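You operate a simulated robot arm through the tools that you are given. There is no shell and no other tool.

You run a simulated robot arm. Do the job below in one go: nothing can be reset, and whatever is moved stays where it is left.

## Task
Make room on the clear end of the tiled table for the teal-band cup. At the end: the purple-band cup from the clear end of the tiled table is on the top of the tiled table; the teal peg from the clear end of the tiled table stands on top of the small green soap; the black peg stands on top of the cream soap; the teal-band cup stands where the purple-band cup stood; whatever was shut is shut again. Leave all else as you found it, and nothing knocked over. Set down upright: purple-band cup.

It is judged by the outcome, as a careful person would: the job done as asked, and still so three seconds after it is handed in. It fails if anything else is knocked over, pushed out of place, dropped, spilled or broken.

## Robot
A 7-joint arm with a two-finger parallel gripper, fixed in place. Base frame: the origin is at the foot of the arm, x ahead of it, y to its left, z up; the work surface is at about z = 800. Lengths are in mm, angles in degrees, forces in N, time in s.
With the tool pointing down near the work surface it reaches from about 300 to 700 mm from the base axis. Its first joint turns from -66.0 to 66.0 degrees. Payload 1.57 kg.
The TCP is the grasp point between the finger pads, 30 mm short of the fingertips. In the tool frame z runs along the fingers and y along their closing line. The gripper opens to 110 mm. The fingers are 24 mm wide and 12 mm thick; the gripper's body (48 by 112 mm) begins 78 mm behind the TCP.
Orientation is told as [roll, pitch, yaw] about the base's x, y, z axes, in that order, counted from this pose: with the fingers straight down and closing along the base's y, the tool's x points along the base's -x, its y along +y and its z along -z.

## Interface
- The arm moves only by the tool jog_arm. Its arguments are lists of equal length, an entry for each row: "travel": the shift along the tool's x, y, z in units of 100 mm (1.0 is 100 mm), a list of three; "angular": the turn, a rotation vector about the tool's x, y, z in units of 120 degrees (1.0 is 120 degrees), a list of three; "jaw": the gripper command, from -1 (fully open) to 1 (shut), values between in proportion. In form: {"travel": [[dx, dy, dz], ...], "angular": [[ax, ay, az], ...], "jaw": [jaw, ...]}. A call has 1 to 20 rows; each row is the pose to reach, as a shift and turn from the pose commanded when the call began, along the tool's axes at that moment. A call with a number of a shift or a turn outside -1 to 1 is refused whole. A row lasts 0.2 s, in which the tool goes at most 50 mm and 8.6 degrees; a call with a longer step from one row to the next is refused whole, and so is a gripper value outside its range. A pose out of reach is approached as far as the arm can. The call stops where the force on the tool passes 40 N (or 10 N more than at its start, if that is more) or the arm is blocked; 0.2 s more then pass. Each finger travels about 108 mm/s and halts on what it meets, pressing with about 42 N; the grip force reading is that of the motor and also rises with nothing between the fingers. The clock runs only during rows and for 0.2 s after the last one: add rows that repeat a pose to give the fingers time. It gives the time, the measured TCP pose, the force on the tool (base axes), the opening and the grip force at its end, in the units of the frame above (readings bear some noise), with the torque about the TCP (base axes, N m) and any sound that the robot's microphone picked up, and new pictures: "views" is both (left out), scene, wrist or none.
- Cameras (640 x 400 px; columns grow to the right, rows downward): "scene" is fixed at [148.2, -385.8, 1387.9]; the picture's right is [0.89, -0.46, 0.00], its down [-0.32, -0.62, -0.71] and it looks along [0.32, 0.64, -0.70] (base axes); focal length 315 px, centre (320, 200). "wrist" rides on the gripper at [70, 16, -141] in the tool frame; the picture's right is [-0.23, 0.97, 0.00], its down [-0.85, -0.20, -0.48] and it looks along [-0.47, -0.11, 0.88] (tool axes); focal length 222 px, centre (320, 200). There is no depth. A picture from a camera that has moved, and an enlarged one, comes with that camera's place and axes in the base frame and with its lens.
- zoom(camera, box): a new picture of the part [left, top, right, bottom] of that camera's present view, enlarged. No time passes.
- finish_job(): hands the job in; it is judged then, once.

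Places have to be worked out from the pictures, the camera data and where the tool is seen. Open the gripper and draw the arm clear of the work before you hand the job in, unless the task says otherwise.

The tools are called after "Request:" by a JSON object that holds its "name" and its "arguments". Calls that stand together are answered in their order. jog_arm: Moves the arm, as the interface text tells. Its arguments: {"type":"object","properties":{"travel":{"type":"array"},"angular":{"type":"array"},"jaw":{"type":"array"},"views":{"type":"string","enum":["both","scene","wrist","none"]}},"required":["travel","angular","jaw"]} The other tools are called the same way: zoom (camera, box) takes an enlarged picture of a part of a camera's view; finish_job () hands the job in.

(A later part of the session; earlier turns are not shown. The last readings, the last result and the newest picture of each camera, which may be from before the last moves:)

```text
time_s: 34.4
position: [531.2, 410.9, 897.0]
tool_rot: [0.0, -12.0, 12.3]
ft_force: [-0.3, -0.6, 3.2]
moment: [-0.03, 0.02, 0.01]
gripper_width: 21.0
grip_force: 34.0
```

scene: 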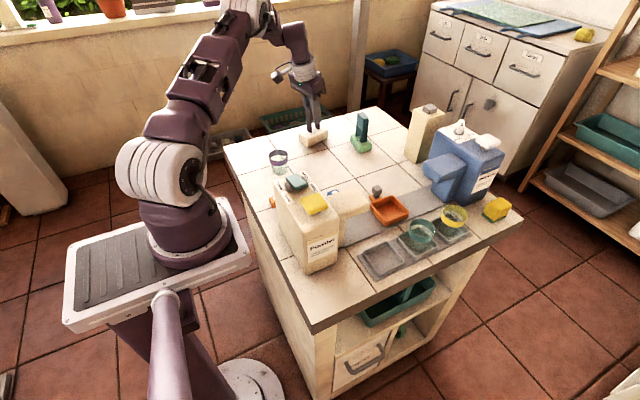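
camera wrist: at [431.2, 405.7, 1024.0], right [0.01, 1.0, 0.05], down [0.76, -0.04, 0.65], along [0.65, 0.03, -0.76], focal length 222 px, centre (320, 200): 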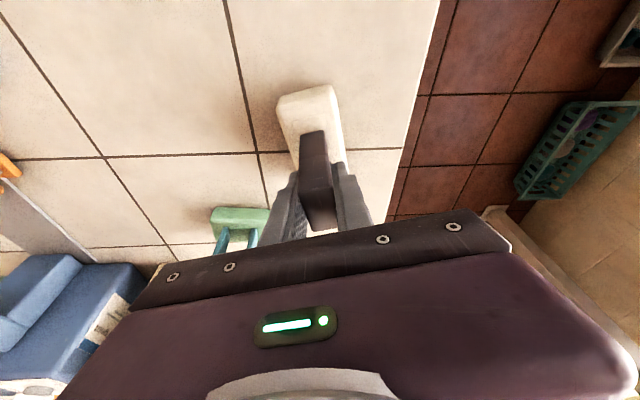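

The force is rising (3.2 N), so contact is starting; one more small step to confirm, with pictures.

Request:
{"name": "jog_arm", "arguments": {"travel": [[0.0011, 0, 0.005], [0.0011, 0, 0.005]], "angular": [[0, 0, 0], [0, 0, 0]], "jaw": [1, 1], "views": "wrist"}}

Request:
{"name": "zoom", "arguments": {"camera": "scene", "box": [295, 115, 335, 150]}}

Request:
{"name": "zoom", "arguments": {"camera": "wrist", "box": [240, 100, 400, 200]}}

```text
time_s: 35.0
position: [531.6, 411.2, 897.1]
tool_rot: [0.0, -12.0, 12.3]
ft_force: [-0.3, -0.9, 10.8]
moment: [-0.02, 0.09, 0.03]
gripper_width: 20.9
grip_force: 34.1
camera wrist: at [431.2, 405.9, 1021.1], right [0.01, 1.0, 0.05], down [0.76, -0.04, 0.65], along [0.65, 0.03, -0.76], focal length 222 px, centre (320, 200)
```

wrist: 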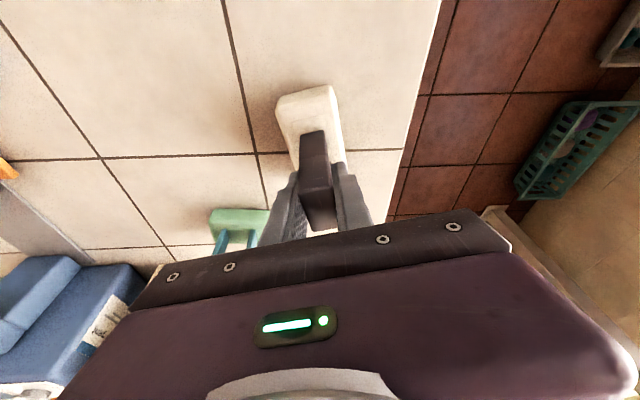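

```text
11.43 times, centred on (315, 132) of scene
camera zoom: at [148.0, -385.9, 1387.8], right [0.89, -0.46, 0.0], down [-0.32, -0.62, -0.71], along [0.32, 0.64, -0.7], focal length 3597 px, centre (377, 971)
```

zoom: 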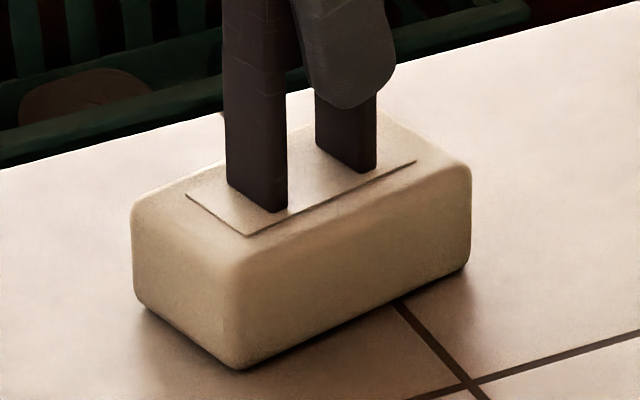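

```text
4.00 times, centred on (320, 150) of wrist
camera zoom: at [431.2, 405.9, 1021.1], right [0.01, 1.0, 0.05], down [0.76, -0.04, 0.65], along [0.65, 0.03, -0.76], focal length 888 px, centre (320, 400)
```

zoom: 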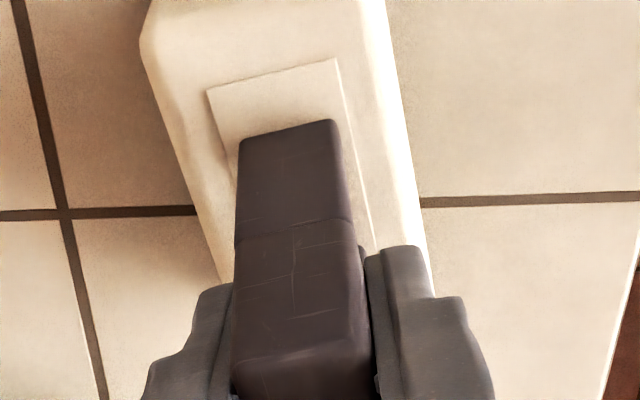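

Firm contact at 10.8 N, and both legs are on the label. I open the fingers.

Request:
{"name": "jog_arm", "arguments": {"travel": [[0, 0, 0], [0, 0, 0], [0, 0, 0], [0, 0, 0]], "angular": [[0, 0, 0], [0, 0, 0], [0, 0, 0], [0, 0, 0]], "jaw": [0.5, 0.3, 0, 0], "views": "wrist"}}

Request:
{"name": "zoom", "arguments": {"camera": "scene", "box": [275, 90, 355, 160]}}

Request:
{"name": "zoom", "arguments": {"camera": "wrist", "box": [240, 100, 400, 200]}}

```text
time_s: 36.0
position: [531.3, 410.7, 897.2]
tool_rot: [0.0, -12.0, 12.3]
ft_force: [0.2, 0.2, -0.5]
moment: [0.02, -0.03, -0.02]
gripper_width: 55.0
grip_force: 0.2
camera wrist: at [431.2, 405.9, 1020.5], right [0.01, 1.0, 0.05], down [0.76, -0.04, 0.65], along [0.65, 0.03, -0.76], focal length 222 px, centre (320, 200)
```

wrist: 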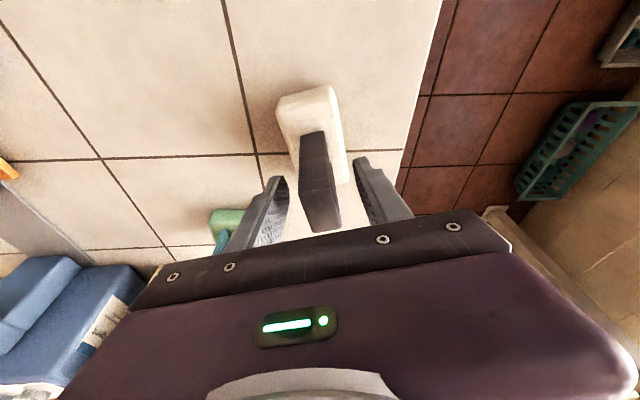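

```text
5.71 times, centred on (315, 125) of scene
camera zoom: at [148.2, -385.8, 1387.9], right [0.89, -0.46, 0.0], down [-0.32, -0.62, -0.71], along [0.32, 0.64, -0.7], focal length 1798 px, centre (349, 629)
```

zoom: 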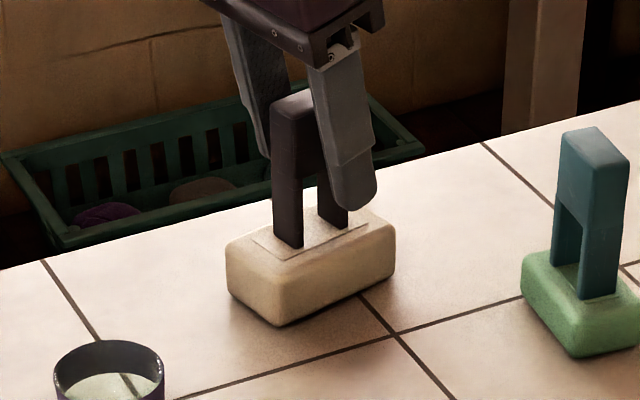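

```text
4.00 times, centred on (320, 150) of wrist
camera zoom: at [431.2, 405.9, 1020.5], right [0.01, 1.0, 0.05], down [0.76, -0.04, 0.65], along [0.65, 0.03, -0.76], focal length 888 px, centre (320, 400)
```

zoom: 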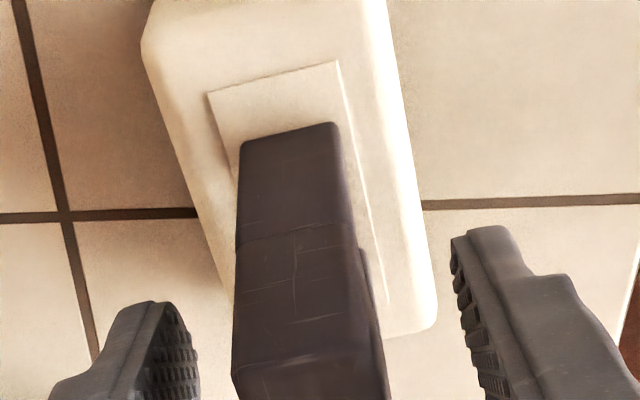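

The black peg stands on the cream soap. I back out along the fingers, then view.

Request:
{"name": "jog_arm", "arguments": {"travel": [[0, 0, -0.15], [0, 0, -0.4], [0, 0, -0.7], [0, 0, -1], [0, 0, -1]], "angular": [[0, 0, 0], [0, 0, 0], [0, 0, 0], [0, 0, 0], [0, 0, 0]], "jaw": [0, 0, 0, 0, 0], "views": "both"}}

Request:
{"name": "zoom", "arguments": {"camera": "scene", "box": [240, 90, 400, 190]}}

```text
time_s: 37.2
position: [509.7, 406.5, 996.1]
tool_rot: [-0.1, -12.0, 12.3]
ft_force: [0.4, 0.2, -0.6]
moment: [0.0, 0.03, -0.02]
gripper_width: 55.4
grip_force: 0.1
camera wrist: at [410.6, 401.3, 1119.1], right [0.01, 1.0, 0.05], down [0.76, -0.04, 0.65], along [0.65, 0.03, -0.76], focal length 222 px, centre (320, 200)
```

scene: 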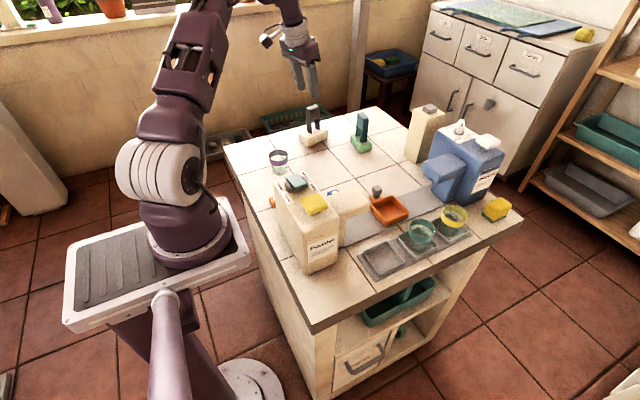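
wrist: 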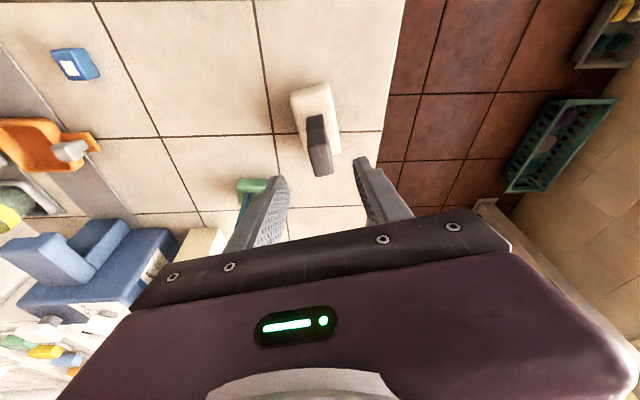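

```text
4.00 times, centred on (320, 140) of scene
camera zoom: at [148.2, -385.8, 1387.9], right [0.89, -0.46, 0.0], down [-0.32, -0.62, -0.71], along [0.32, 0.64, -0.7], focal length 1259 px, centre (320, 440)
```

zoom: 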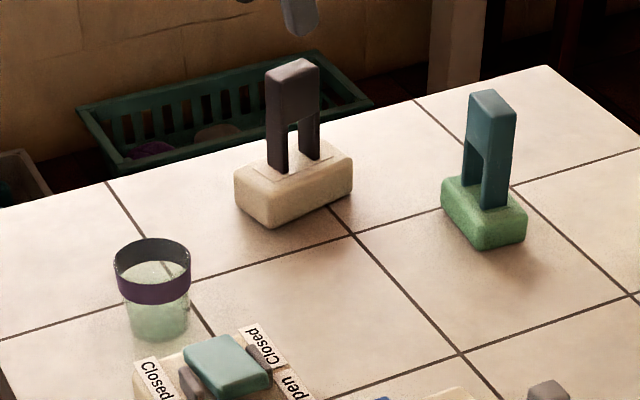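

Both pegs stand well. Next the purple cup: I straighten the tool, return to yaw 0, and go above the cup.

Request:
{"name": "jog_arm", "arguments": {"travel": [[0, 0, 0], [0, 0, 0], [0, 0, 0]], "angular": [[0, 0.05, 0], [0, 0.1, 0], [0, 0.1, 0]], "jaw": [-0.5, -1, -1], "views": "none"}}

Request:
{"name": "jog_arm", "arguments": {"travel": [[0.4, -0.16, 0], [0.785, -0.322, 0], [0.785, -0.322, 0], [0.785, -0.322, 0]], "angular": [[0, 0, 0.05], [0, 0, 0.1025], [0, 0, 0.1025], [0, 0, 0.1025]], "jaw": [-1, -1, -1, -1], "views": "none"}}

Request:
{"name": "jog_arm", "arguments": {"travel": [[0.35, -0.24, 0], [0.6985, -0.4825, 0], [0.6985, -0.4825, 0]], "angular": [[0, 0, 0], [0, 0, 0], [0, 0, 0]], "jaw": [-1, -1, -1], "views": "both"}}

Request:
{"name": "zoom", "arguments": {"camera": "wrist", "box": [240, 60, 400, 180]}}

Request:
{"name": "zoom", "arguments": {"camera": "scene", "box": [255, 135, 305, 180]}}

```text
time_s: 38.0
position: [510.6, 405.1, 994.9]
tool_rot: [0.0, 0.1, 12.3]
ft_force: [0.2, 0.3, -0.8]
moment: [-0.02, -0.01, 0.0]
gripper_width: 109.8
grip_force: 0.1
```

```text
time_s: 39.0
position: [440.8, 358.0, 994.4]
tool_rot: [0.0, 0.0, -0.1]
ft_force: [0.3, 0.1, -0.2]
moment: [0.0, 0.02, 0.01]
gripper_width: 110.0
grip_force: 0.0
```

```text
time_s: 39.8
position: [370.2, 310.0, 993.3]
tool_rot: [0.0, -0.1, -0.1]
ft_force: [0.8, -0.2, 0.5]
moment: [0.04, 0.0, 0.02]
gripper_width: 110.1
grip_force: 0.0
camera wrist: at [299.7, 325.9, 1135.1], right [0.23, 0.97, 0.0], down [0.85, -0.2, 0.48], along [0.47, -0.11, -0.88], focal length 222 px, centre (320, 200)
```

scene: 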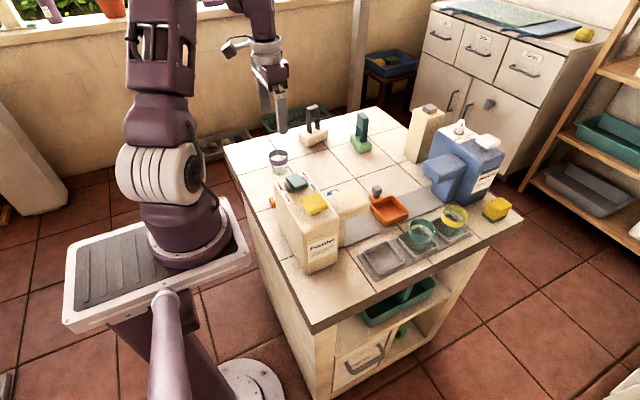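
wrist: 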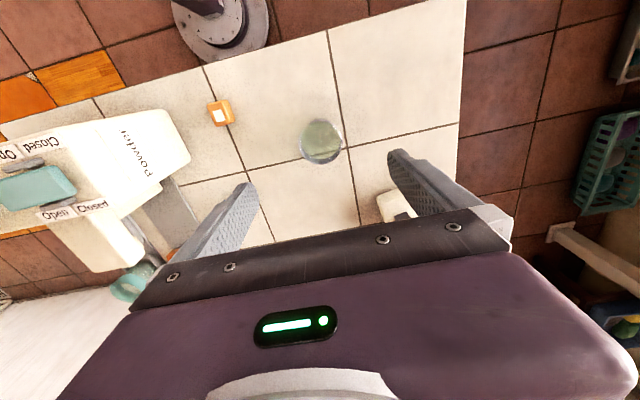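

```text
3.33 times, centred on (320, 120) of wrist
camera zoom: at [299.7, 325.9, 1135.1], right [0.23, 0.97, 0.0], down [0.85, -0.2, 0.48], along [0.47, -0.11, -0.88], focal length 740 px, centre (320, 467)
```

zoom: 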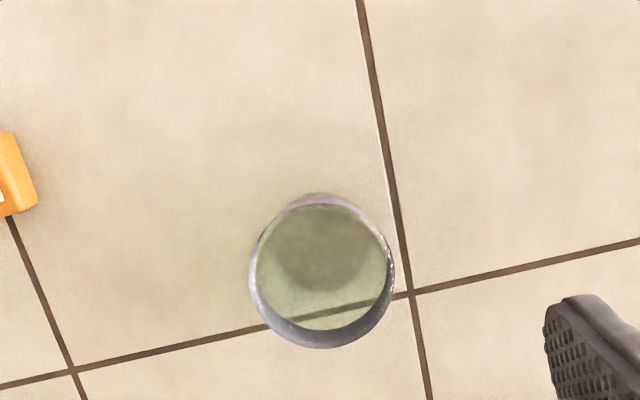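

```text
8.89 times, centred on (280, 158) of scene
camera zoom: at [148.2, -385.8, 1387.9], right [0.89, -0.46, 0.0], down [-0.32, -0.62, -0.71], along [0.32, 0.64, -0.7], focal length 2798 px, centre (676, 578)
```

zoom: 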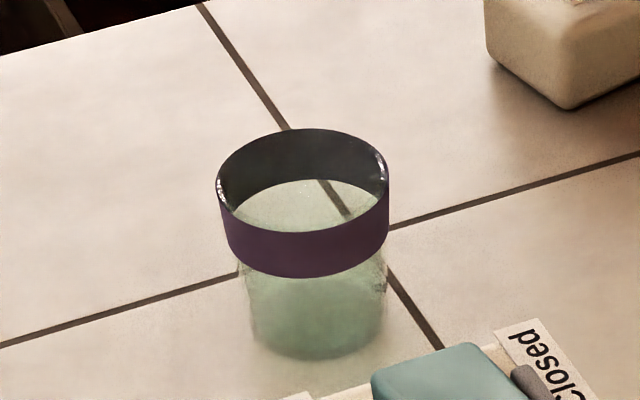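

The cup's centre works out at (370, 310.5), rim at z≈857, rim diameter 54; the band spans about z 837–857. I descend vertically around it with the fingers fully open.

Request:
{"name": "jog_arm", "arguments": {"travel": [[0, 0.003, 0.4], [0, 0.005, 0.8], [0, 0.005, 0.8]], "angular": [[0, 0, 0], [0, 0, 0], [0, 0, 0]], "jaw": [-1, -1, -1], "views": "both"}}

Request:
{"name": "zoom", "arguments": {"camera": "wrist", "box": [200, 80, 440, 230]}}

Request:
{"name": "zoom", "arguments": {"camera": "scene", "box": [240, 110, 320, 180]}}

```text
time_s: 40.6
position: [371.0, 309.3, 914.1]
tool_rot: [0.0, 0.0, -0.1]
ft_force: [-0.4, -0.4, 0.1]
moment: [0.0, 0.02, -0.03]
gripper_width: 110.4
grip_force: 0.1
camera wrist: at [299.9, 326.9, 1055.3], right [0.23, 0.97, 0.0], down [0.85, -0.2, 0.48], along [0.47, -0.11, -0.88], focal length 222 px, centre (320, 200)
```

scene: 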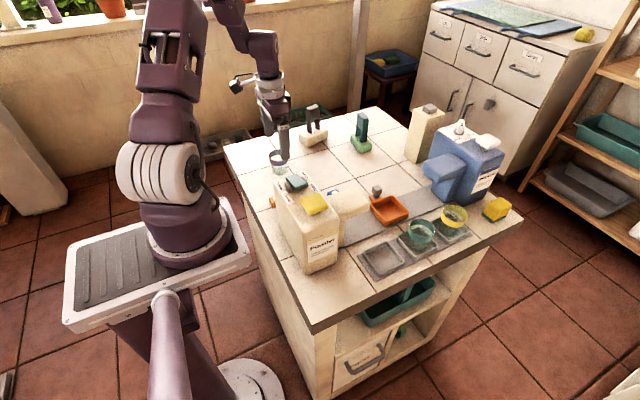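
wrist: 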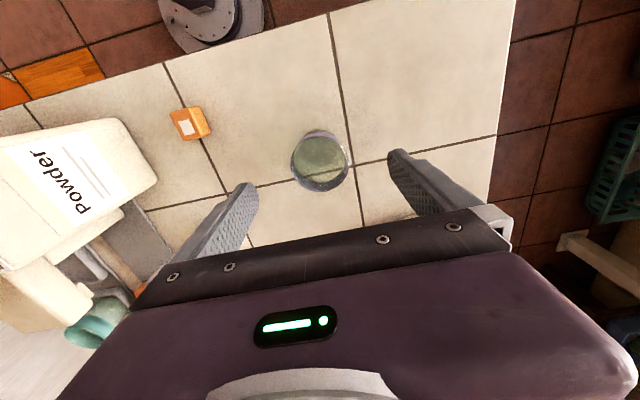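

```text
2.67 times, centred on (320, 155) of wrist
camera zoom: at [299.9, 326.9, 1055.3], right [0.23, 0.97, 0.0], down [0.85, -0.2, 0.48], along [0.47, -0.11, -0.88], focal length 592 px, centre (320, 320)
```

zoom: 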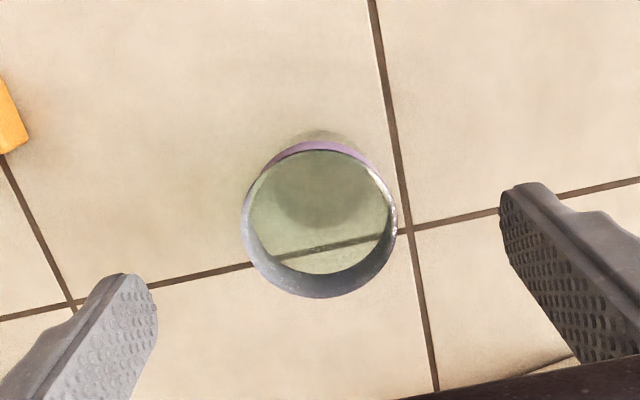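

```text
5.71 times, centred on (280, 145) of scene
camera zoom: at [148.2, -385.8, 1387.9], right [0.89, -0.46, 0.0], down [-0.32, -0.62, -0.71], along [0.32, 0.64, -0.7], focal length 1798 px, centre (549, 514)
```

zoom: 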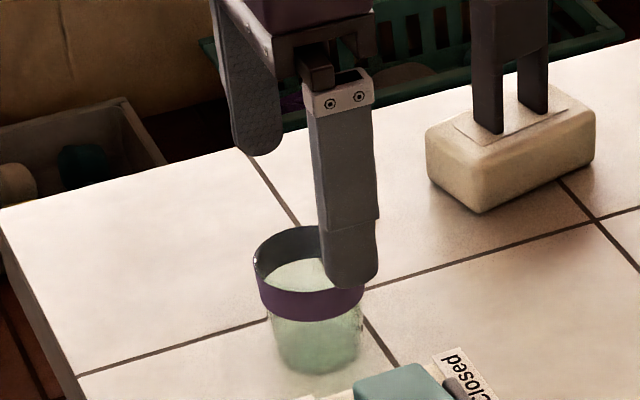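

Centred in y. I go down the remaining 67 mm so the pads face the band.

Request:
{"name": "jog_arm", "arguments": {"travel": [[0, 0, 0.35], [0, 0, 0.67], [0, 0, 0.67]], "angular": [[0, 0, 0], [0, 0, 0], [0, 0, 0]], "jaw": [-1, -1, -1], "views": "both"}}

Request:
{"name": "zoom", "arguments": {"camera": "wrist", "box": [200, 80, 440, 230]}}

Request:
{"name": "zoom", "arguments": {"camera": "scene", "box": [240, 110, 320, 180]}}

```text
time_s: 41.4
position: [371.2, 309.4, 847.8]
tool_rot: [0.0, 0.1, 0.1]
ft_force: [-0.3, -0.6, -0.3]
moment: [-0.03, 0.02, -0.01]
gripper_width: 110.0
grip_force: 0.1
camera wrist: at [300.5, 326.8, 988.8], right [0.23, 0.97, 0.0], down [0.85, -0.2, 0.48], along [0.47, -0.11, -0.88], focal length 222 px, centre (320, 200)
```

scene: 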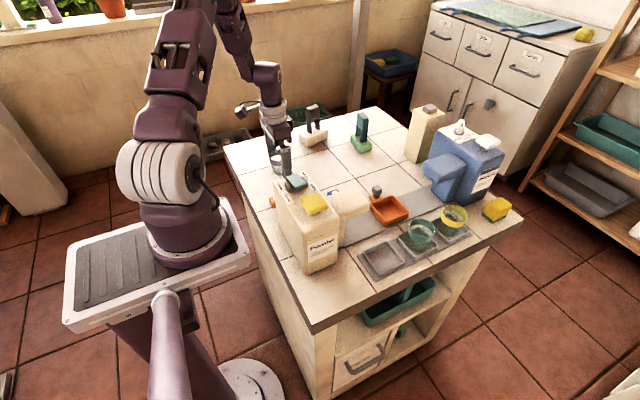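
wrist: 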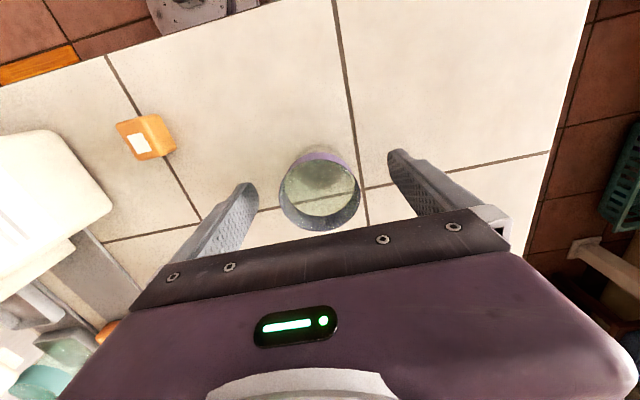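

```text
2.67 times, centred on (320, 155) of wrist
camera zoom: at [300.5, 326.8, 988.8], right [0.23, 0.97, 0.0], down [0.85, -0.2, 0.48], along [0.47, -0.11, -0.88], focal length 592 px, centre (320, 320)
```

zoom: 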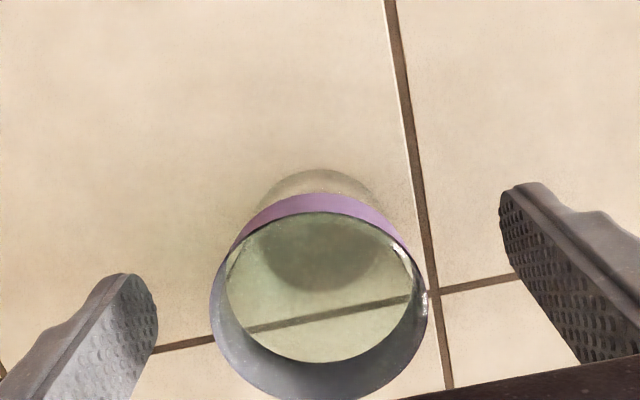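

```text
5.71 times, centred on (280, 145) of scene
camera zoom: at [148.2, -385.8, 1387.9], right [0.89, -0.46, 0.0], down [-0.32, -0.62, -0.71], along [0.32, 0.64, -0.7], focal length 1798 px, centre (549, 514)
```

zoom: 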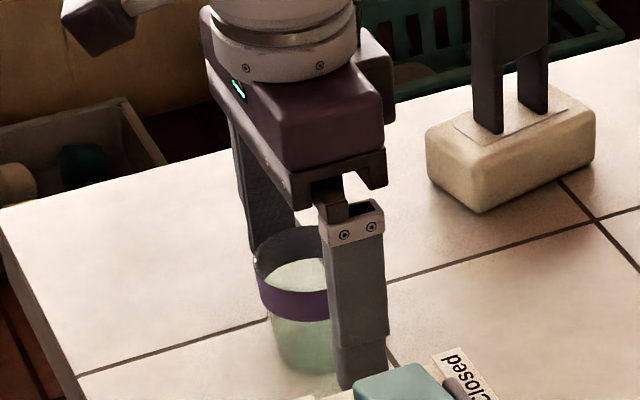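

The cup's axis sits about 1–2 mm behind the pads' centre and is centred in y. I close gently on the band.

Request:
{"name": "jog_arm", "arguments": {"travel": [[0, 0, 0], [0, 0, 0], [0, 0, 0], [0, 0, 0], [0, 0, 0]], "angular": [[0, 0, 0], [0, 0, 0], [0, 0, 0], [0, 0, 0], [0, 0, 0]], "jaw": [-0.6, -0.2, 0, 0.2, 0.2], "views": "both"}}

Request:
{"name": "zoom", "arguments": {"camera": "wrist", "box": [200, 80, 440, 230]}}

Request:
{"name": "zoom", "arguments": {"camera": "scene", "box": [240, 110, 320, 180]}}

```text
time_s: 42.6
position: [370.0, 310.1, 848.0]
tool_rot: [0.0, 0.0, -0.1]
ft_force: [-0.4, -0.4, 0.5]
moment: [0.0, -0.03, 0.02]
gripper_width: 51.2
grip_force: 41.9
camera wrist: at [300.5, 326.8, 989.2], right [0.23, 0.97, 0.0], down [0.85, -0.2, 0.48], along [0.47, -0.11, -0.88], focal length 222 px, centre (320, 200)
```

scene: 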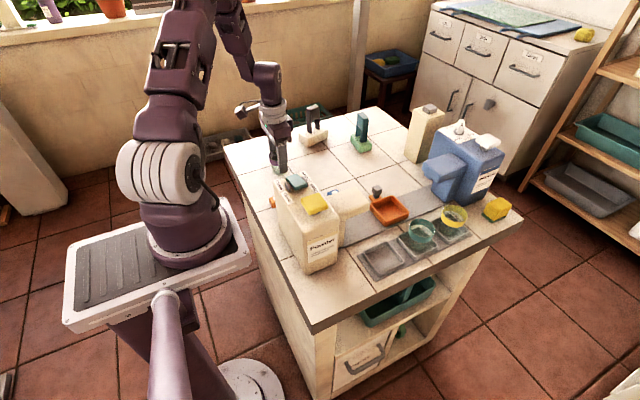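
wrist: 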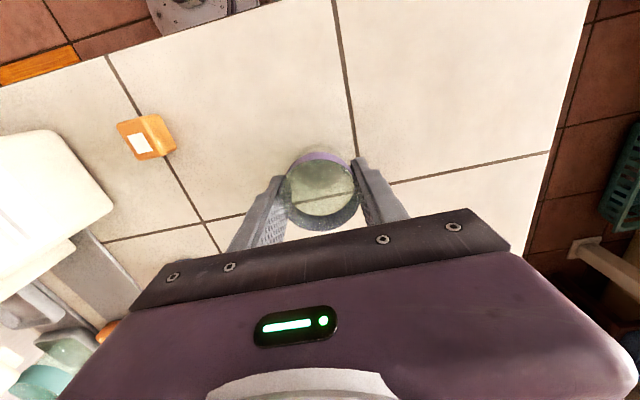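

```text
2.67 times, centred on (320, 155) of wrist
camera zoom: at [300.5, 326.8, 989.2], right [0.23, 0.97, 0.0], down [0.85, -0.2, 0.48], along [0.47, -0.11, -0.88], focal length 592 px, centre (320, 320)
```

zoom: 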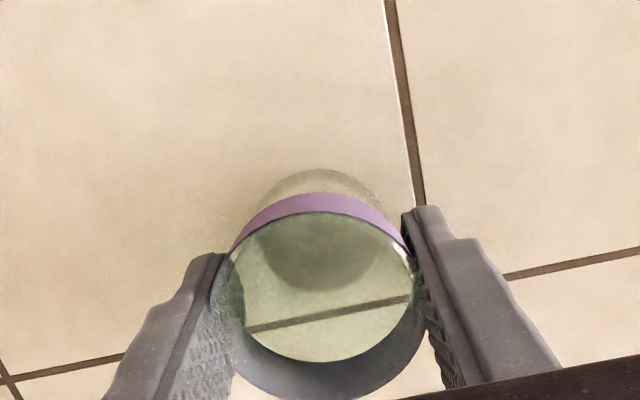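

```text
5.71 times, centred on (280, 145) of scene
camera zoom: at [148.2, -385.8, 1387.9], right [0.89, -0.46, 0.0], down [-0.32, -0.62, -0.71], along [0.32, 0.64, -0.7], focal length 1798 px, centre (549, 514)
```

zoom: 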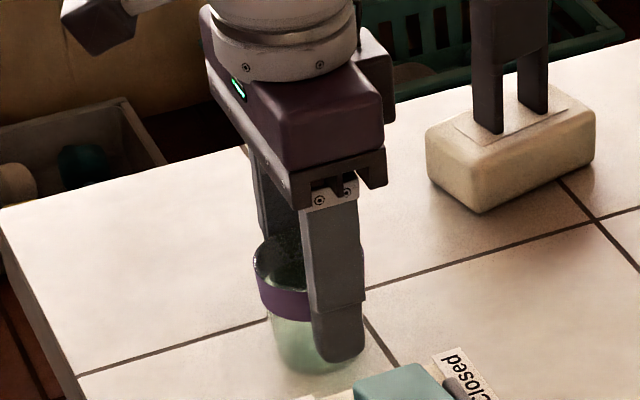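

The cup is held at 51 mm and has not shifted. I lift it slowly, level, by 45 mm.

Request:
{"name": "jog_arm", "arguments": {"travel": [[0, 0, -0.01], [0, 0, -0.03], [0, 0, -0.07], [0, 0, -0.13], [0, 0, -0.2], [0, 0, -0.27], [0, 0, -0.34], [0, 0, -0.39], [0, 0, -0.43], [0, 0, -0.45], [0, 0, -0.45]], "angular": [[0, 0, 0], [0, 0, 0], [0, 0, 0], [0, 0, 0], [0, 0, 0], [0, 0, 0], [0, 0, 0], [0, 0, 0], [0, 0, 0], [0, 0, 0], [0, 0, 0]], "jaw": [0.2, 0.2, 0.2, 0.2, 0.2, 0.2, 0.2, 0.2, 0.2, 0.2, 0.2], "views": "both"}}

Request:
{"name": "zoom", "arguments": {"camera": "wrist", "box": [200, 80, 440, 230]}}

Request:
{"name": "zoom", "arguments": {"camera": "scene", "box": [240, 110, 320, 180]}}

```text
time_s: 45.0
position: [370.3, 310.3, 892.3]
tool_rot: [-0.1, 0.0, 0.0]
ft_force: [0.6, 0.4, -0.7]
moment: [0.0, 0.0, -0.03]
gripper_width: 51.1
grip_force: 41.8
camera wrist: at [300.4, 326.8, 1034.0], right [0.23, 0.97, 0.0], down [0.85, -0.2, 0.48], along [0.47, -0.11, -0.88], focal length 222 px, centre (320, 200)
```

scene: 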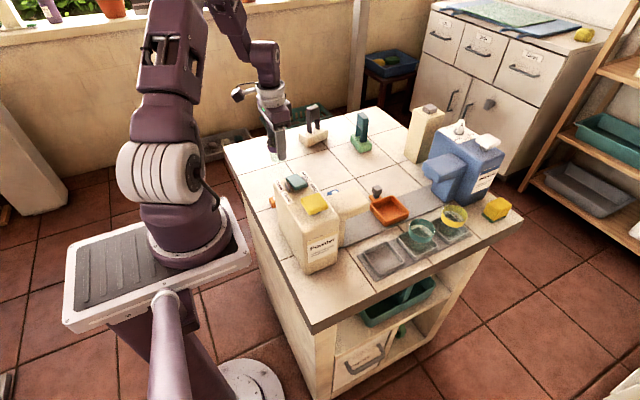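
wrist: 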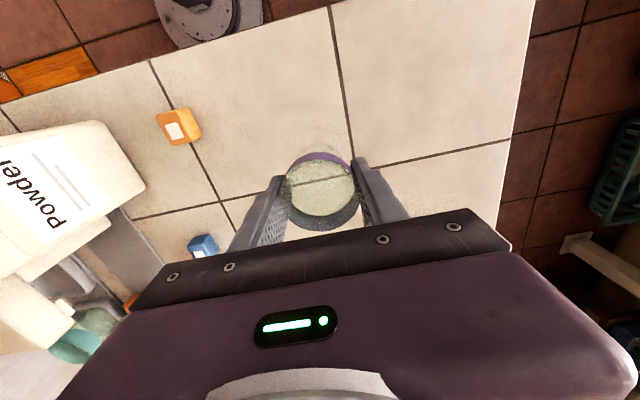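

```text
2.67 times, centred on (320, 155) of wrist
camera zoom: at [300.4, 326.8, 1034.0], right [0.23, 0.97, 0.0], down [0.85, -0.2, 0.48], along [0.47, -0.11, -0.88], focal length 592 px, centre (320, 320)
```

zoom: 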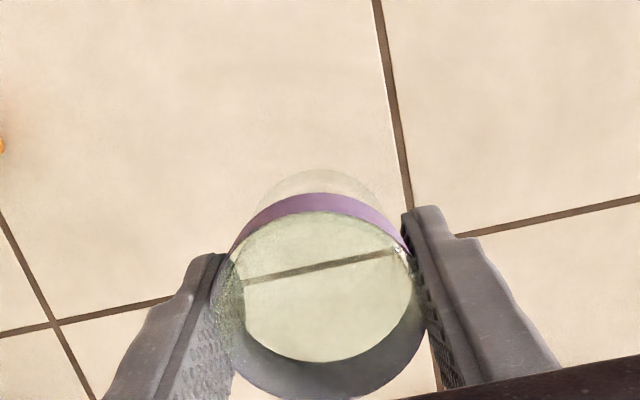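

```text
5.71 times, centred on (280, 145) of scene
camera zoom: at [148.2, -385.8, 1387.9], right [0.89, -0.46, 0.0], down [-0.32, -0.62, -0.71], along [0.32, 0.64, -0.7], focal length 1798 px, centre (549, 514)
```

zoom: 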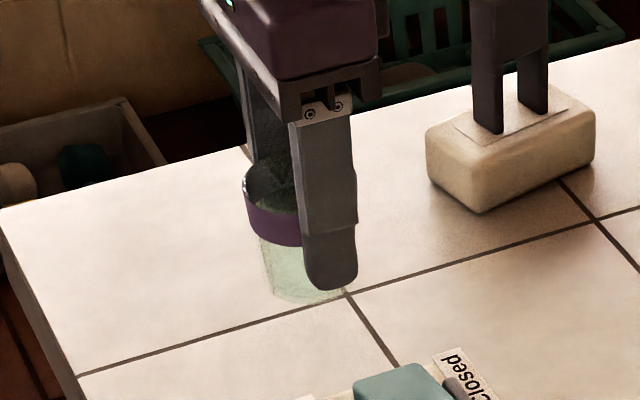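

The cup is level in the grip. I carry it slowly to about (470, 240), which is open tile.

Request:
{"name": "jog_arm", "arguments": {"travel": [[-0.02, -0.014, 0], [-0.07, -0.049, 0], [-0.15, -0.105, 0], [-0.25, -0.175, 0], [-0.36, -0.252, 0], [-0.48, -0.336, 0], [-0.6, -0.42, 0], [-0.71, -0.497, 0], [-0.81, -0.567, 0], [-0.9, -0.63, 0], [-0.96, -0.672, 0], [-0.99, -0.693, 0], [-1, -0.7, 0], [-1, -0.7, 0]], "angular": [[0, 0, 0], [0, 0, 0], [0, 0, 0], [0, 0, 0], [0, 0, 0], [0, 0, 0], [0, 0, 0], [0, 0, 0], [0, 0, 0], [0, 0, 0], [0, 0, 0], [0, 0, 0], [0, 0, 0], [0, 0, 0]], "jaw": [0.2, 0.2, 0.2, 0.2, 0.2, 0.2, 0.2, 0.2, 0.2, 0.2, 0.2, 0.2, 0.2, 0.2], "views": "both"}}

Request:
{"name": "zoom", "arguments": {"camera": "scene", "box": [260, 110, 380, 210]}}

```text
time_s: 48.0
position: [471.5, 238.8, 893.2]
tool_rot: [-0.1, 0.0, 0.1]
ft_force: [0.3, 0.1, 0.0]
moment: [-0.01, 0.02, -0.01]
gripper_width: 51.1
grip_force: 41.5
camera wrist: at [400.7, 256.7, 1034.3], right [0.23, 0.97, 0.0], down [0.85, -0.2, 0.48], along [0.47, -0.11, -0.88], focal length 222 px, centre (320, 200)
```

scene: 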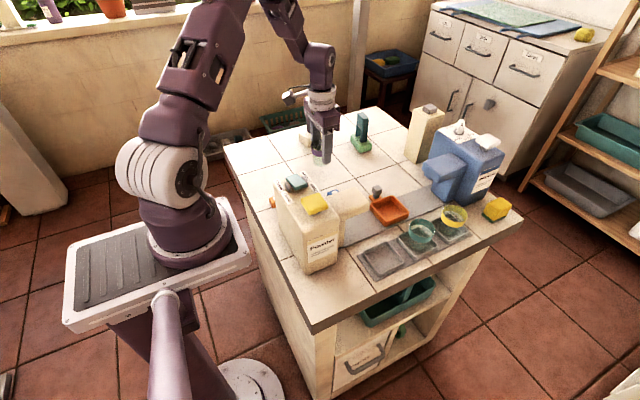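
wrist: 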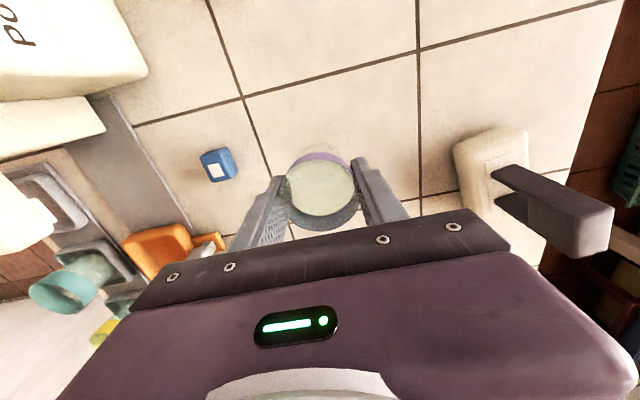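

```text
4.00 times, centred on (320, 160) of scene
camera zoom: at [148.2, -385.8, 1387.9], right [0.89, -0.46, 0.0], down [-0.32, -0.62, -0.71], along [0.32, 0.64, -0.7], focal length 1259 px, centre (320, 360)
```

zoom: 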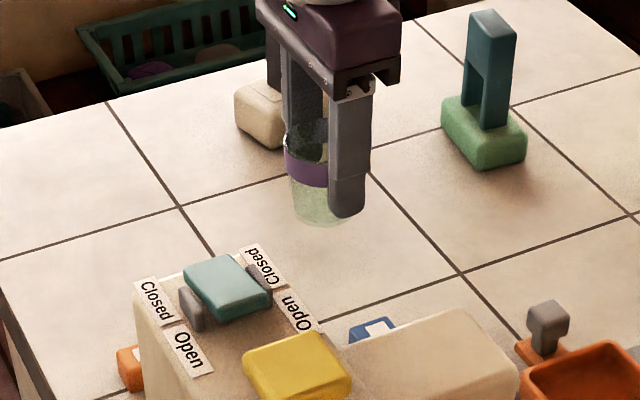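

Nothing lies under the cup here. I lower it slowly, stopping about 1 mm above the tile.

Request:
{"name": "jog_arm", "arguments": {"travel": [[0, 0, 0.01], [0, 0, 0.04], [0, 0, 0.09], [0, 0, 0.15], [0, 0, 0.22], [0, 0, 0.29], [0, 0, 0.35], [0, 0, 0.395], [0, 0, 0.425], [0, 0, 0.44], [0, 0, 0.44]], "angular": [[0, 0, 0], [0, 0, 0], [0, 0, 0], [0, 0, 0], [0, 0, 0], [0, 0, 0], [0, 0, 0], [0, 0, 0], [0, 0, 0], [0, 0, 0], [0, 0, 0]], "jaw": [0.2, 0.2, 0.2, 0.2, 0.2, 0.2, 0.2, 0.2, 0.2, 0.2, 0.2], "views": "none"}}

Request:
{"name": "jog_arm", "arguments": {"travel": [[0, 0, 0.007], [0, 0, 0.007]], "angular": [[0, 0, 0], [0, 0, 0]], "jaw": [0.2, 0.2], "views": "none"}}

```text
time_s: 50.4
position: [470.7, 239.9, 848.5]
tool_rot: [0.0, 0.0, 0.0]
ft_force: [-1.0, 0.7, -0.1]
moment: [-0.02, 0.0, 0.02]
gripper_width: 51.2
grip_force: 41.6
```

```text
time_s: 51.0
position: [470.2, 239.6, 848.4]
tool_rot: [0.0, 0.0, 0.0]
ft_force: [-2.3, -1.6, 7.5]
moment: [-0.13, 0.07, -0.02]
gripper_width: 51.2
grip_force: 41.9
```

The cup touches down at 7.5 N. I open the fingers partway.

Request:
{"name": "jog_arm", "arguments": {"travel": [[0, 0, 0], [0, 0, 0], [0, 0, 0], [0, 0, 0]], "angular": [[0, 0, 0], [0, 0, 0], [0, 0, 0], [0, 0, 0]], "jaw": [0, -0.2, -0.6, -0.6], "views": "both"}}

Request:
{"name": "zoom", "arguments": {"camera": "scene", "box": [260, 110, 380, 210]}}

Request:
{"name": "zoom", "arguments": {"camera": "wrist", "box": [200, 80, 440, 230]}}

```text
time_s: 52.0
position: [471.2, 240.7, 847.1]
tool_rot: [0.0, 0.0, 0.0]
ft_force: [0.5, 0.6, -0.6]
moment: [0.03, -0.02, 0.01]
gripper_width: 87.9
grip_force: 0.0
camera wrist: at [400.1, 257.0, 988.8], right [0.23, 0.97, 0.0], down [0.85, -0.2, 0.48], along [0.47, -0.11, -0.88], focal length 222 px, centre (320, 200)
```

scene: 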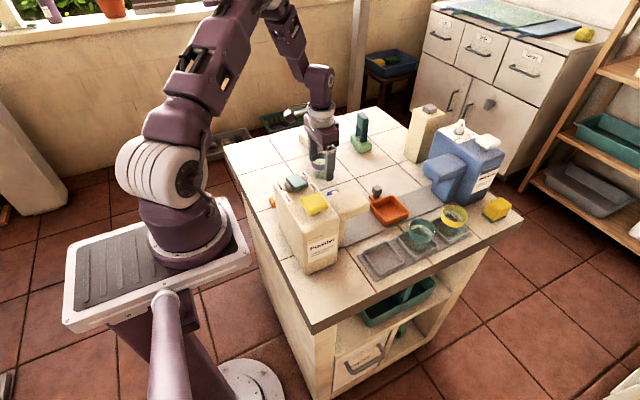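
wrist: 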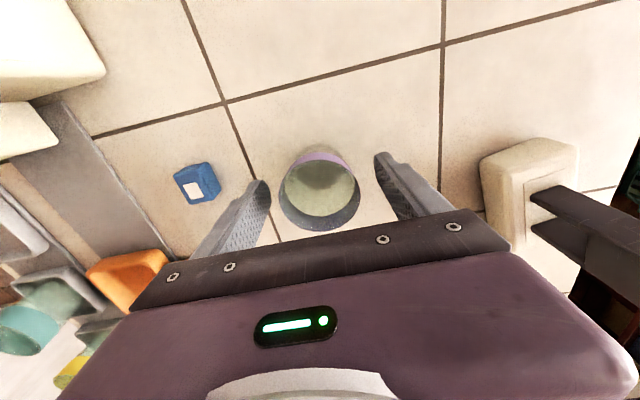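

```text
4.00 times, centred on (320, 160) of scene
camera zoom: at [148.2, -385.8, 1387.9], right [0.89, -0.46, 0.0], down [-0.32, -0.62, -0.71], along [0.32, 0.64, -0.7], focal length 1259 px, centre (320, 360)
```

zoom: 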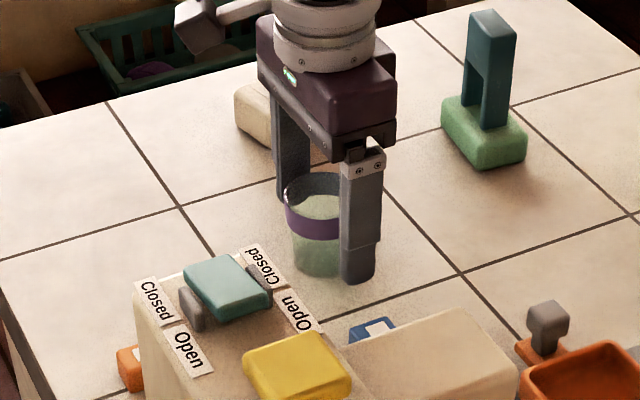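

```text
2.67 times, centred on (320, 155) of wrist
camera zoom: at [400.1, 257.0, 988.8], right [0.23, 0.97, 0.0], down [0.85, -0.2, 0.48], along [0.47, -0.11, -0.88], focal length 592 px, centre (320, 320)
```

zoom: 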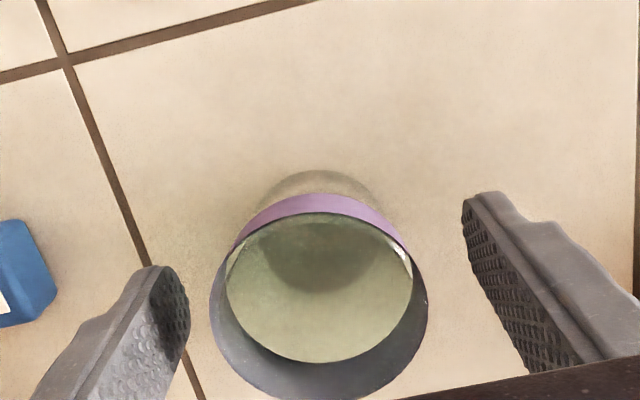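

The purple cup stands upright at about (469, 240). I raise the hand straight up and take a look toward the teal-band cup.

Request:
{"name": "jog_arm", "arguments": {"travel": [[0, 0, -0.1], [0, 0, -0.4], [0, 0, -0.8], [0, 0, -1], [0, 0, -1]], "angular": [[0, 0, 0], [0, 0, 0], [0, 0, 0], [0, 0, 0], [0, 0, 0]], "jaw": [-0.6, -0.6, -0.6, -0.6, -0.6], "views": "scene"}}

Request:
{"name": "jog_arm", "arguments": {"travel": [[0, 0, -0.4], [0, 0, -0.8], [-0.3, -0.3, -0.8], [-0.6, -0.6, -0.8], [-0.8, -0.9, -0.8], [-0.8, -1, -0.8], [-0.8, -1, -0.8]], "angular": [[0, 0, 0], [0, 0, 0], [0, 0, 0], [0, 0, 0], [0, 0, 0], [0, 0, 0], [0, 0, 0]], "jaw": [-0.6, -0.6, -0.6, -1, -1, -1, -1], "views": "wrist"}}

Request:
{"name": "jog_arm", "arguments": {"travel": [[0, -0.45, 0], [0, -0.9, 0], [0, -1, 0], [0, -1, 0]], "angular": [[0, 0, 0], [0, 0, 0], [0, 0, 0], [0, 0, 0]], "jaw": [-1, -1, -1, -1], "views": "both"}}

```text
time_s: 53.2
position: [471.4, 240.0, 948.4]
tool_rot: [-0.1, 0.0, -0.1]
ft_force: [0.0, -0.1, -0.3]
moment: [-0.01, 0.02, 0.02]
gripper_width: 88.1
grip_force: 0.0
```

scene: 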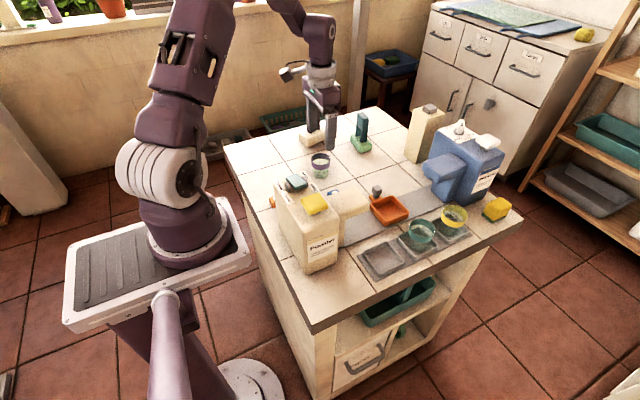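

```text
time_s: 54.8
position: [550.9, 139.1, 1027.9]
tool_rot: [0.0, 0.0, 0.0]
ft_force: [0.2, -0.5, -0.3]
moment: [-0.01, 0.0, -0.02]
gripper_width: 110.3
grip_force: 0.1
camera wrist: at [480.6, 155.9, 1169.4], right [0.23, 0.97, 0.0], down [0.86, -0.2, 0.48], along [0.47, -0.11, -0.88], focal length 222 px, centre (320, 200)
```

wrist: 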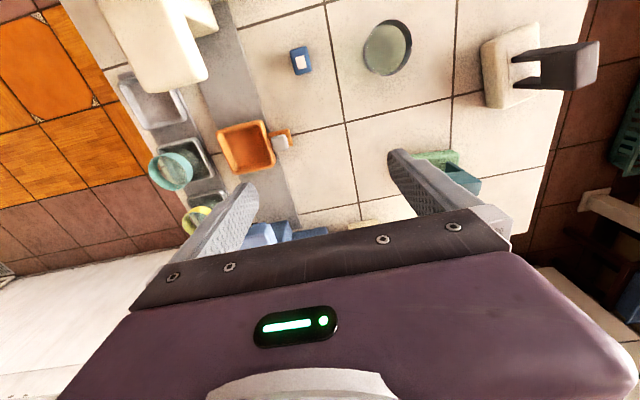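

```text
time_s: 55.8
position: [550.5, 39.2, 1027.6]
tool_rot: [0.1, 0.0, 0.0]
ft_force: [-0.7, 0.4, 0.1]
moment: [-0.01, -0.02, 0.0]
gripper_width: 110.1
grip_force: 0.0
camera wrist: at [480.2, 55.7, 1169.3], right [0.23, 0.97, 0.0], down [0.85, -0.2, 0.48], along [0.47, -0.11, -0.88], focal length 222 px, centre (320, 200)
```

scene: 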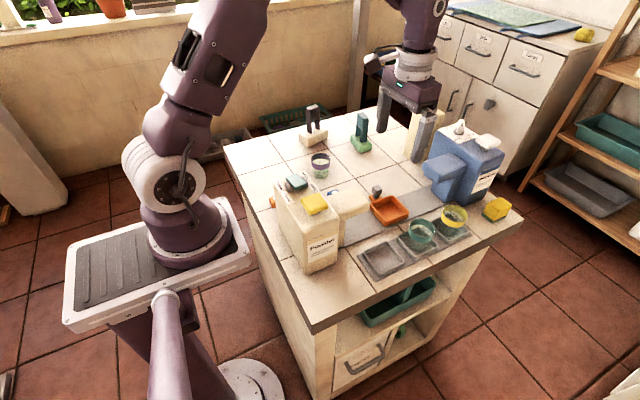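
wrist: 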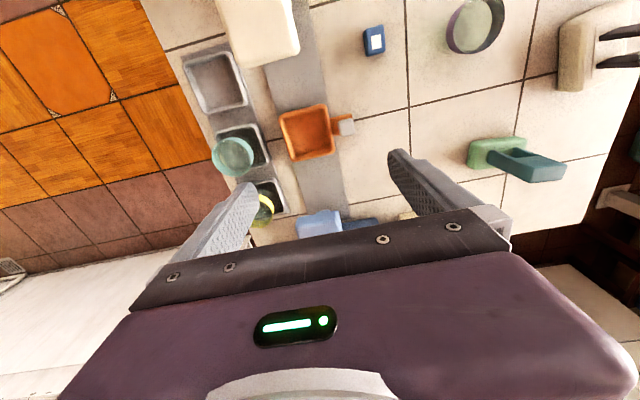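

Continuing in -y toward the teal cup at this height.

Request:
{"name": "jog_arm", "arguments": {"travel": [[0, -0.45, 0], [0, -0.9, 0], [0, -1, 0], [0, -1, 0]], "angular": [[0, 0, 0], [0, 0, 0], [0, 0, 0], [0, 0, 0]], "jaw": [-1, -1, -1, -1], "views": "wrist"}}

Request:
{"name": "zoom", "arguments": {"camera": "wrist", "box": [220, 60, 420, 220]}}

Request:
{"name": "zoom", "arguments": {"camera": "scene", "box": [350, 190, 530, 290]}}

```text
time_s: 56.8
position: [552.3, -60.9, 1028.7]
tool_rot: [0.1, 0.1, 0.0]
ft_force: [0.4, 0.5, 0.0]
moment: [0.02, 0.01, -0.03]
gripper_width: 110.3
grip_force: 0.1
camera wrist: at [480.7, -43.3, 1169.6], right [0.23, 0.97, 0.0], down [0.85, -0.2, 0.48], along [0.47, -0.11, -0.88], focal length 222 px, centre (320, 200)
```

wrist: 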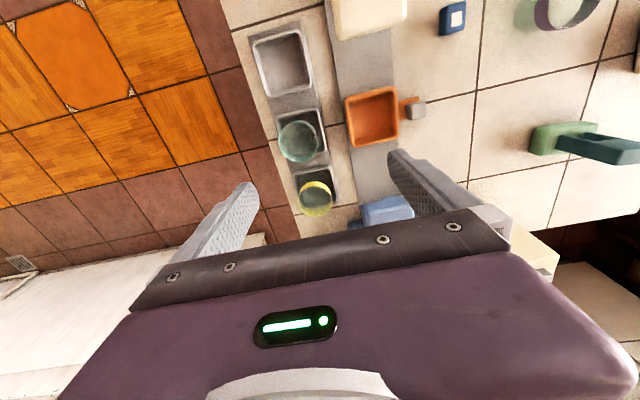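

```text
2.50 times, centred on (320, 140) of wrist
camera zoom: at [480.7, -43.3, 1169.6], right [0.23, 0.97, 0.0], down [0.85, -0.2, 0.48], along [0.47, -0.11, -0.88], focal length 555 px, centre (320, 350)
```

zoom: 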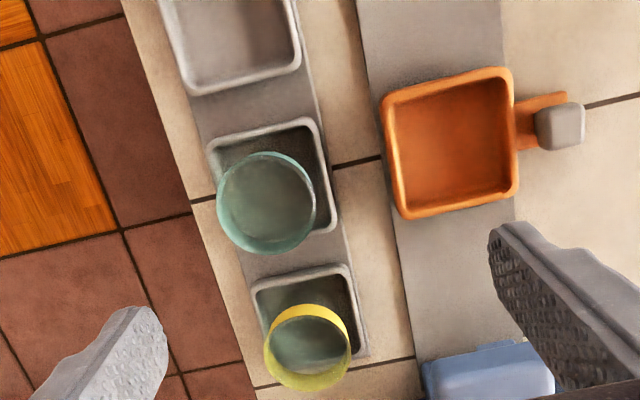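

```text
3.56 times, centred on (440, 240) of scene
camera zoom: at [148.2, -385.8, 1387.9], right [0.89, -0.46, 0.0], down [-0.32, -0.62, -0.71], along [0.32, 0.64, -0.7], focal length 1119 px, centre (-107, 58)
```

zoom: 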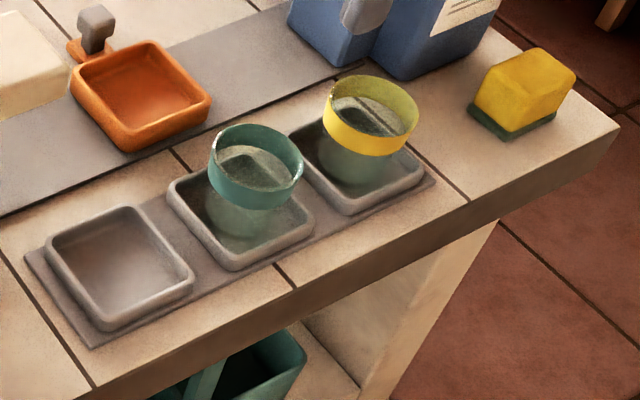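

The teal cup's rim centre is about (548, -89) at z≈866, in a tray whose rim is near z≈817; the scoop's edge is at y≈-14. I narrow the opening to 90 mm to stay clear of the scoop, centre over the cup, and go partway down.

Request:
{"name": "jog_arm", "arguments": {"travel": [[0.02, -0.14, 0], [0.03, -0.285, 0], [0.03, -0.285, 0.4], [0.03, -0.285, 0.8], [0.03, -0.285, 0.98], [0.03, -0.285, 0.98]], "angular": [[0, 0, 0], [0, 0, 0], [0, 0, 0], [0, 0, 0], [0, 0, 0], [0, 0, 0]], "jaw": [-0.64, -0.64, -0.64, -0.64, -0.64, -0.64], "views": "both"}}

Request:
{"name": "zoom", "arguments": {"camera": "wrist", "box": [200, 80, 440, 230]}}

Request:
{"name": "zoom", "arguments": {"camera": "scene", "box": [350, 160, 510, 280]}}

```text
time_s: 58.2
position: [547.8, -88.6, 929.7]
tool_rot: [0.1, 0.0, 0.0]
ft_force: [-0.5, -0.1, 0.0]
moment: [0.02, 0.04, 0.01]
gripper_width: 89.9
grip_force: 0.0
camera wrist: at [477.5, -71.5, 1071.6], right [0.23, 0.97, 0.0], down [0.85, -0.2, 0.48], along [0.47, -0.11, -0.88], focal length 222 px, centre (320, 200)
```

scene: 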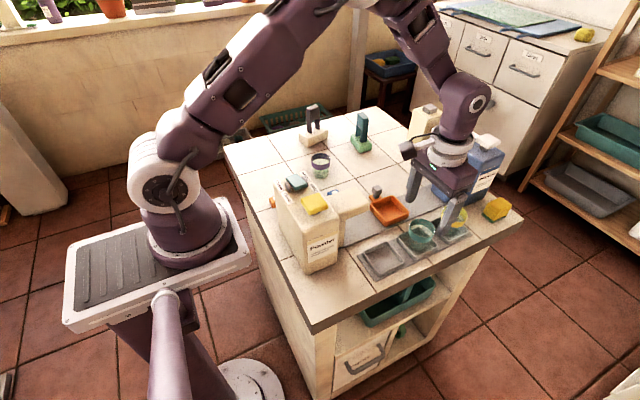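
wrist: 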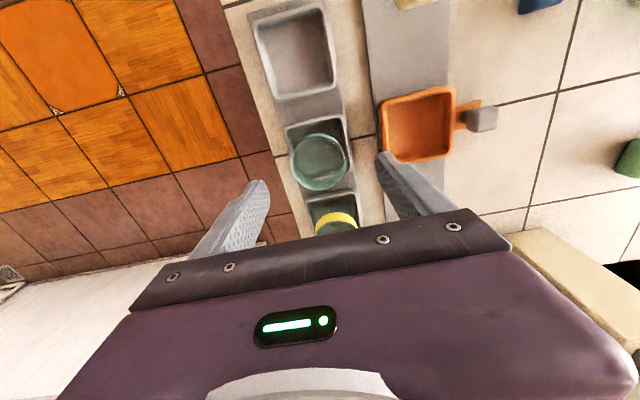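

```text
2.67 times, centred on (320, 155) of wrist
camera zoom: at [477.5, -71.5, 1071.6], right [0.23, 0.97, 0.0], down [0.85, -0.2, 0.48], along [0.47, -0.11, -0.88], focal length 592 px, centre (320, 320)
```

zoom: 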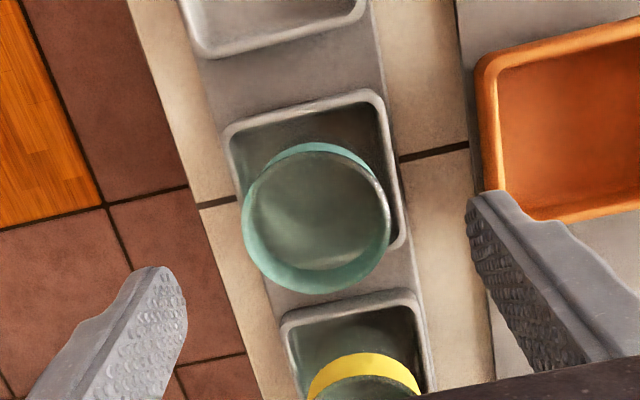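

```text
3.33 times, centred on (430, 220) of scene
camera zoom: at [148.2, -385.8, 1387.9], right [0.89, -0.46, 0.0], down [-0.32, -0.62, -0.71], along [0.32, 0.64, -0.7], focal length 1049 px, centre (-47, 133)
```

zoom: 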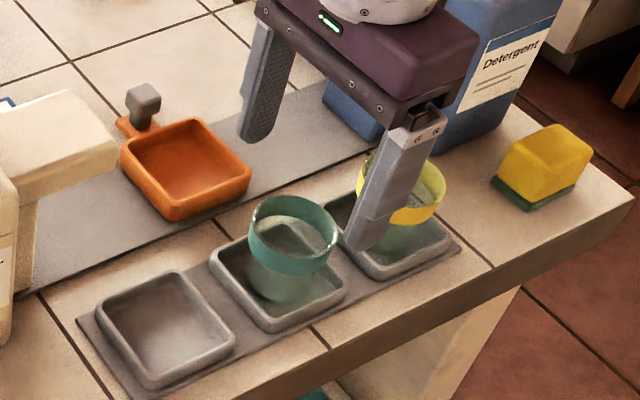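

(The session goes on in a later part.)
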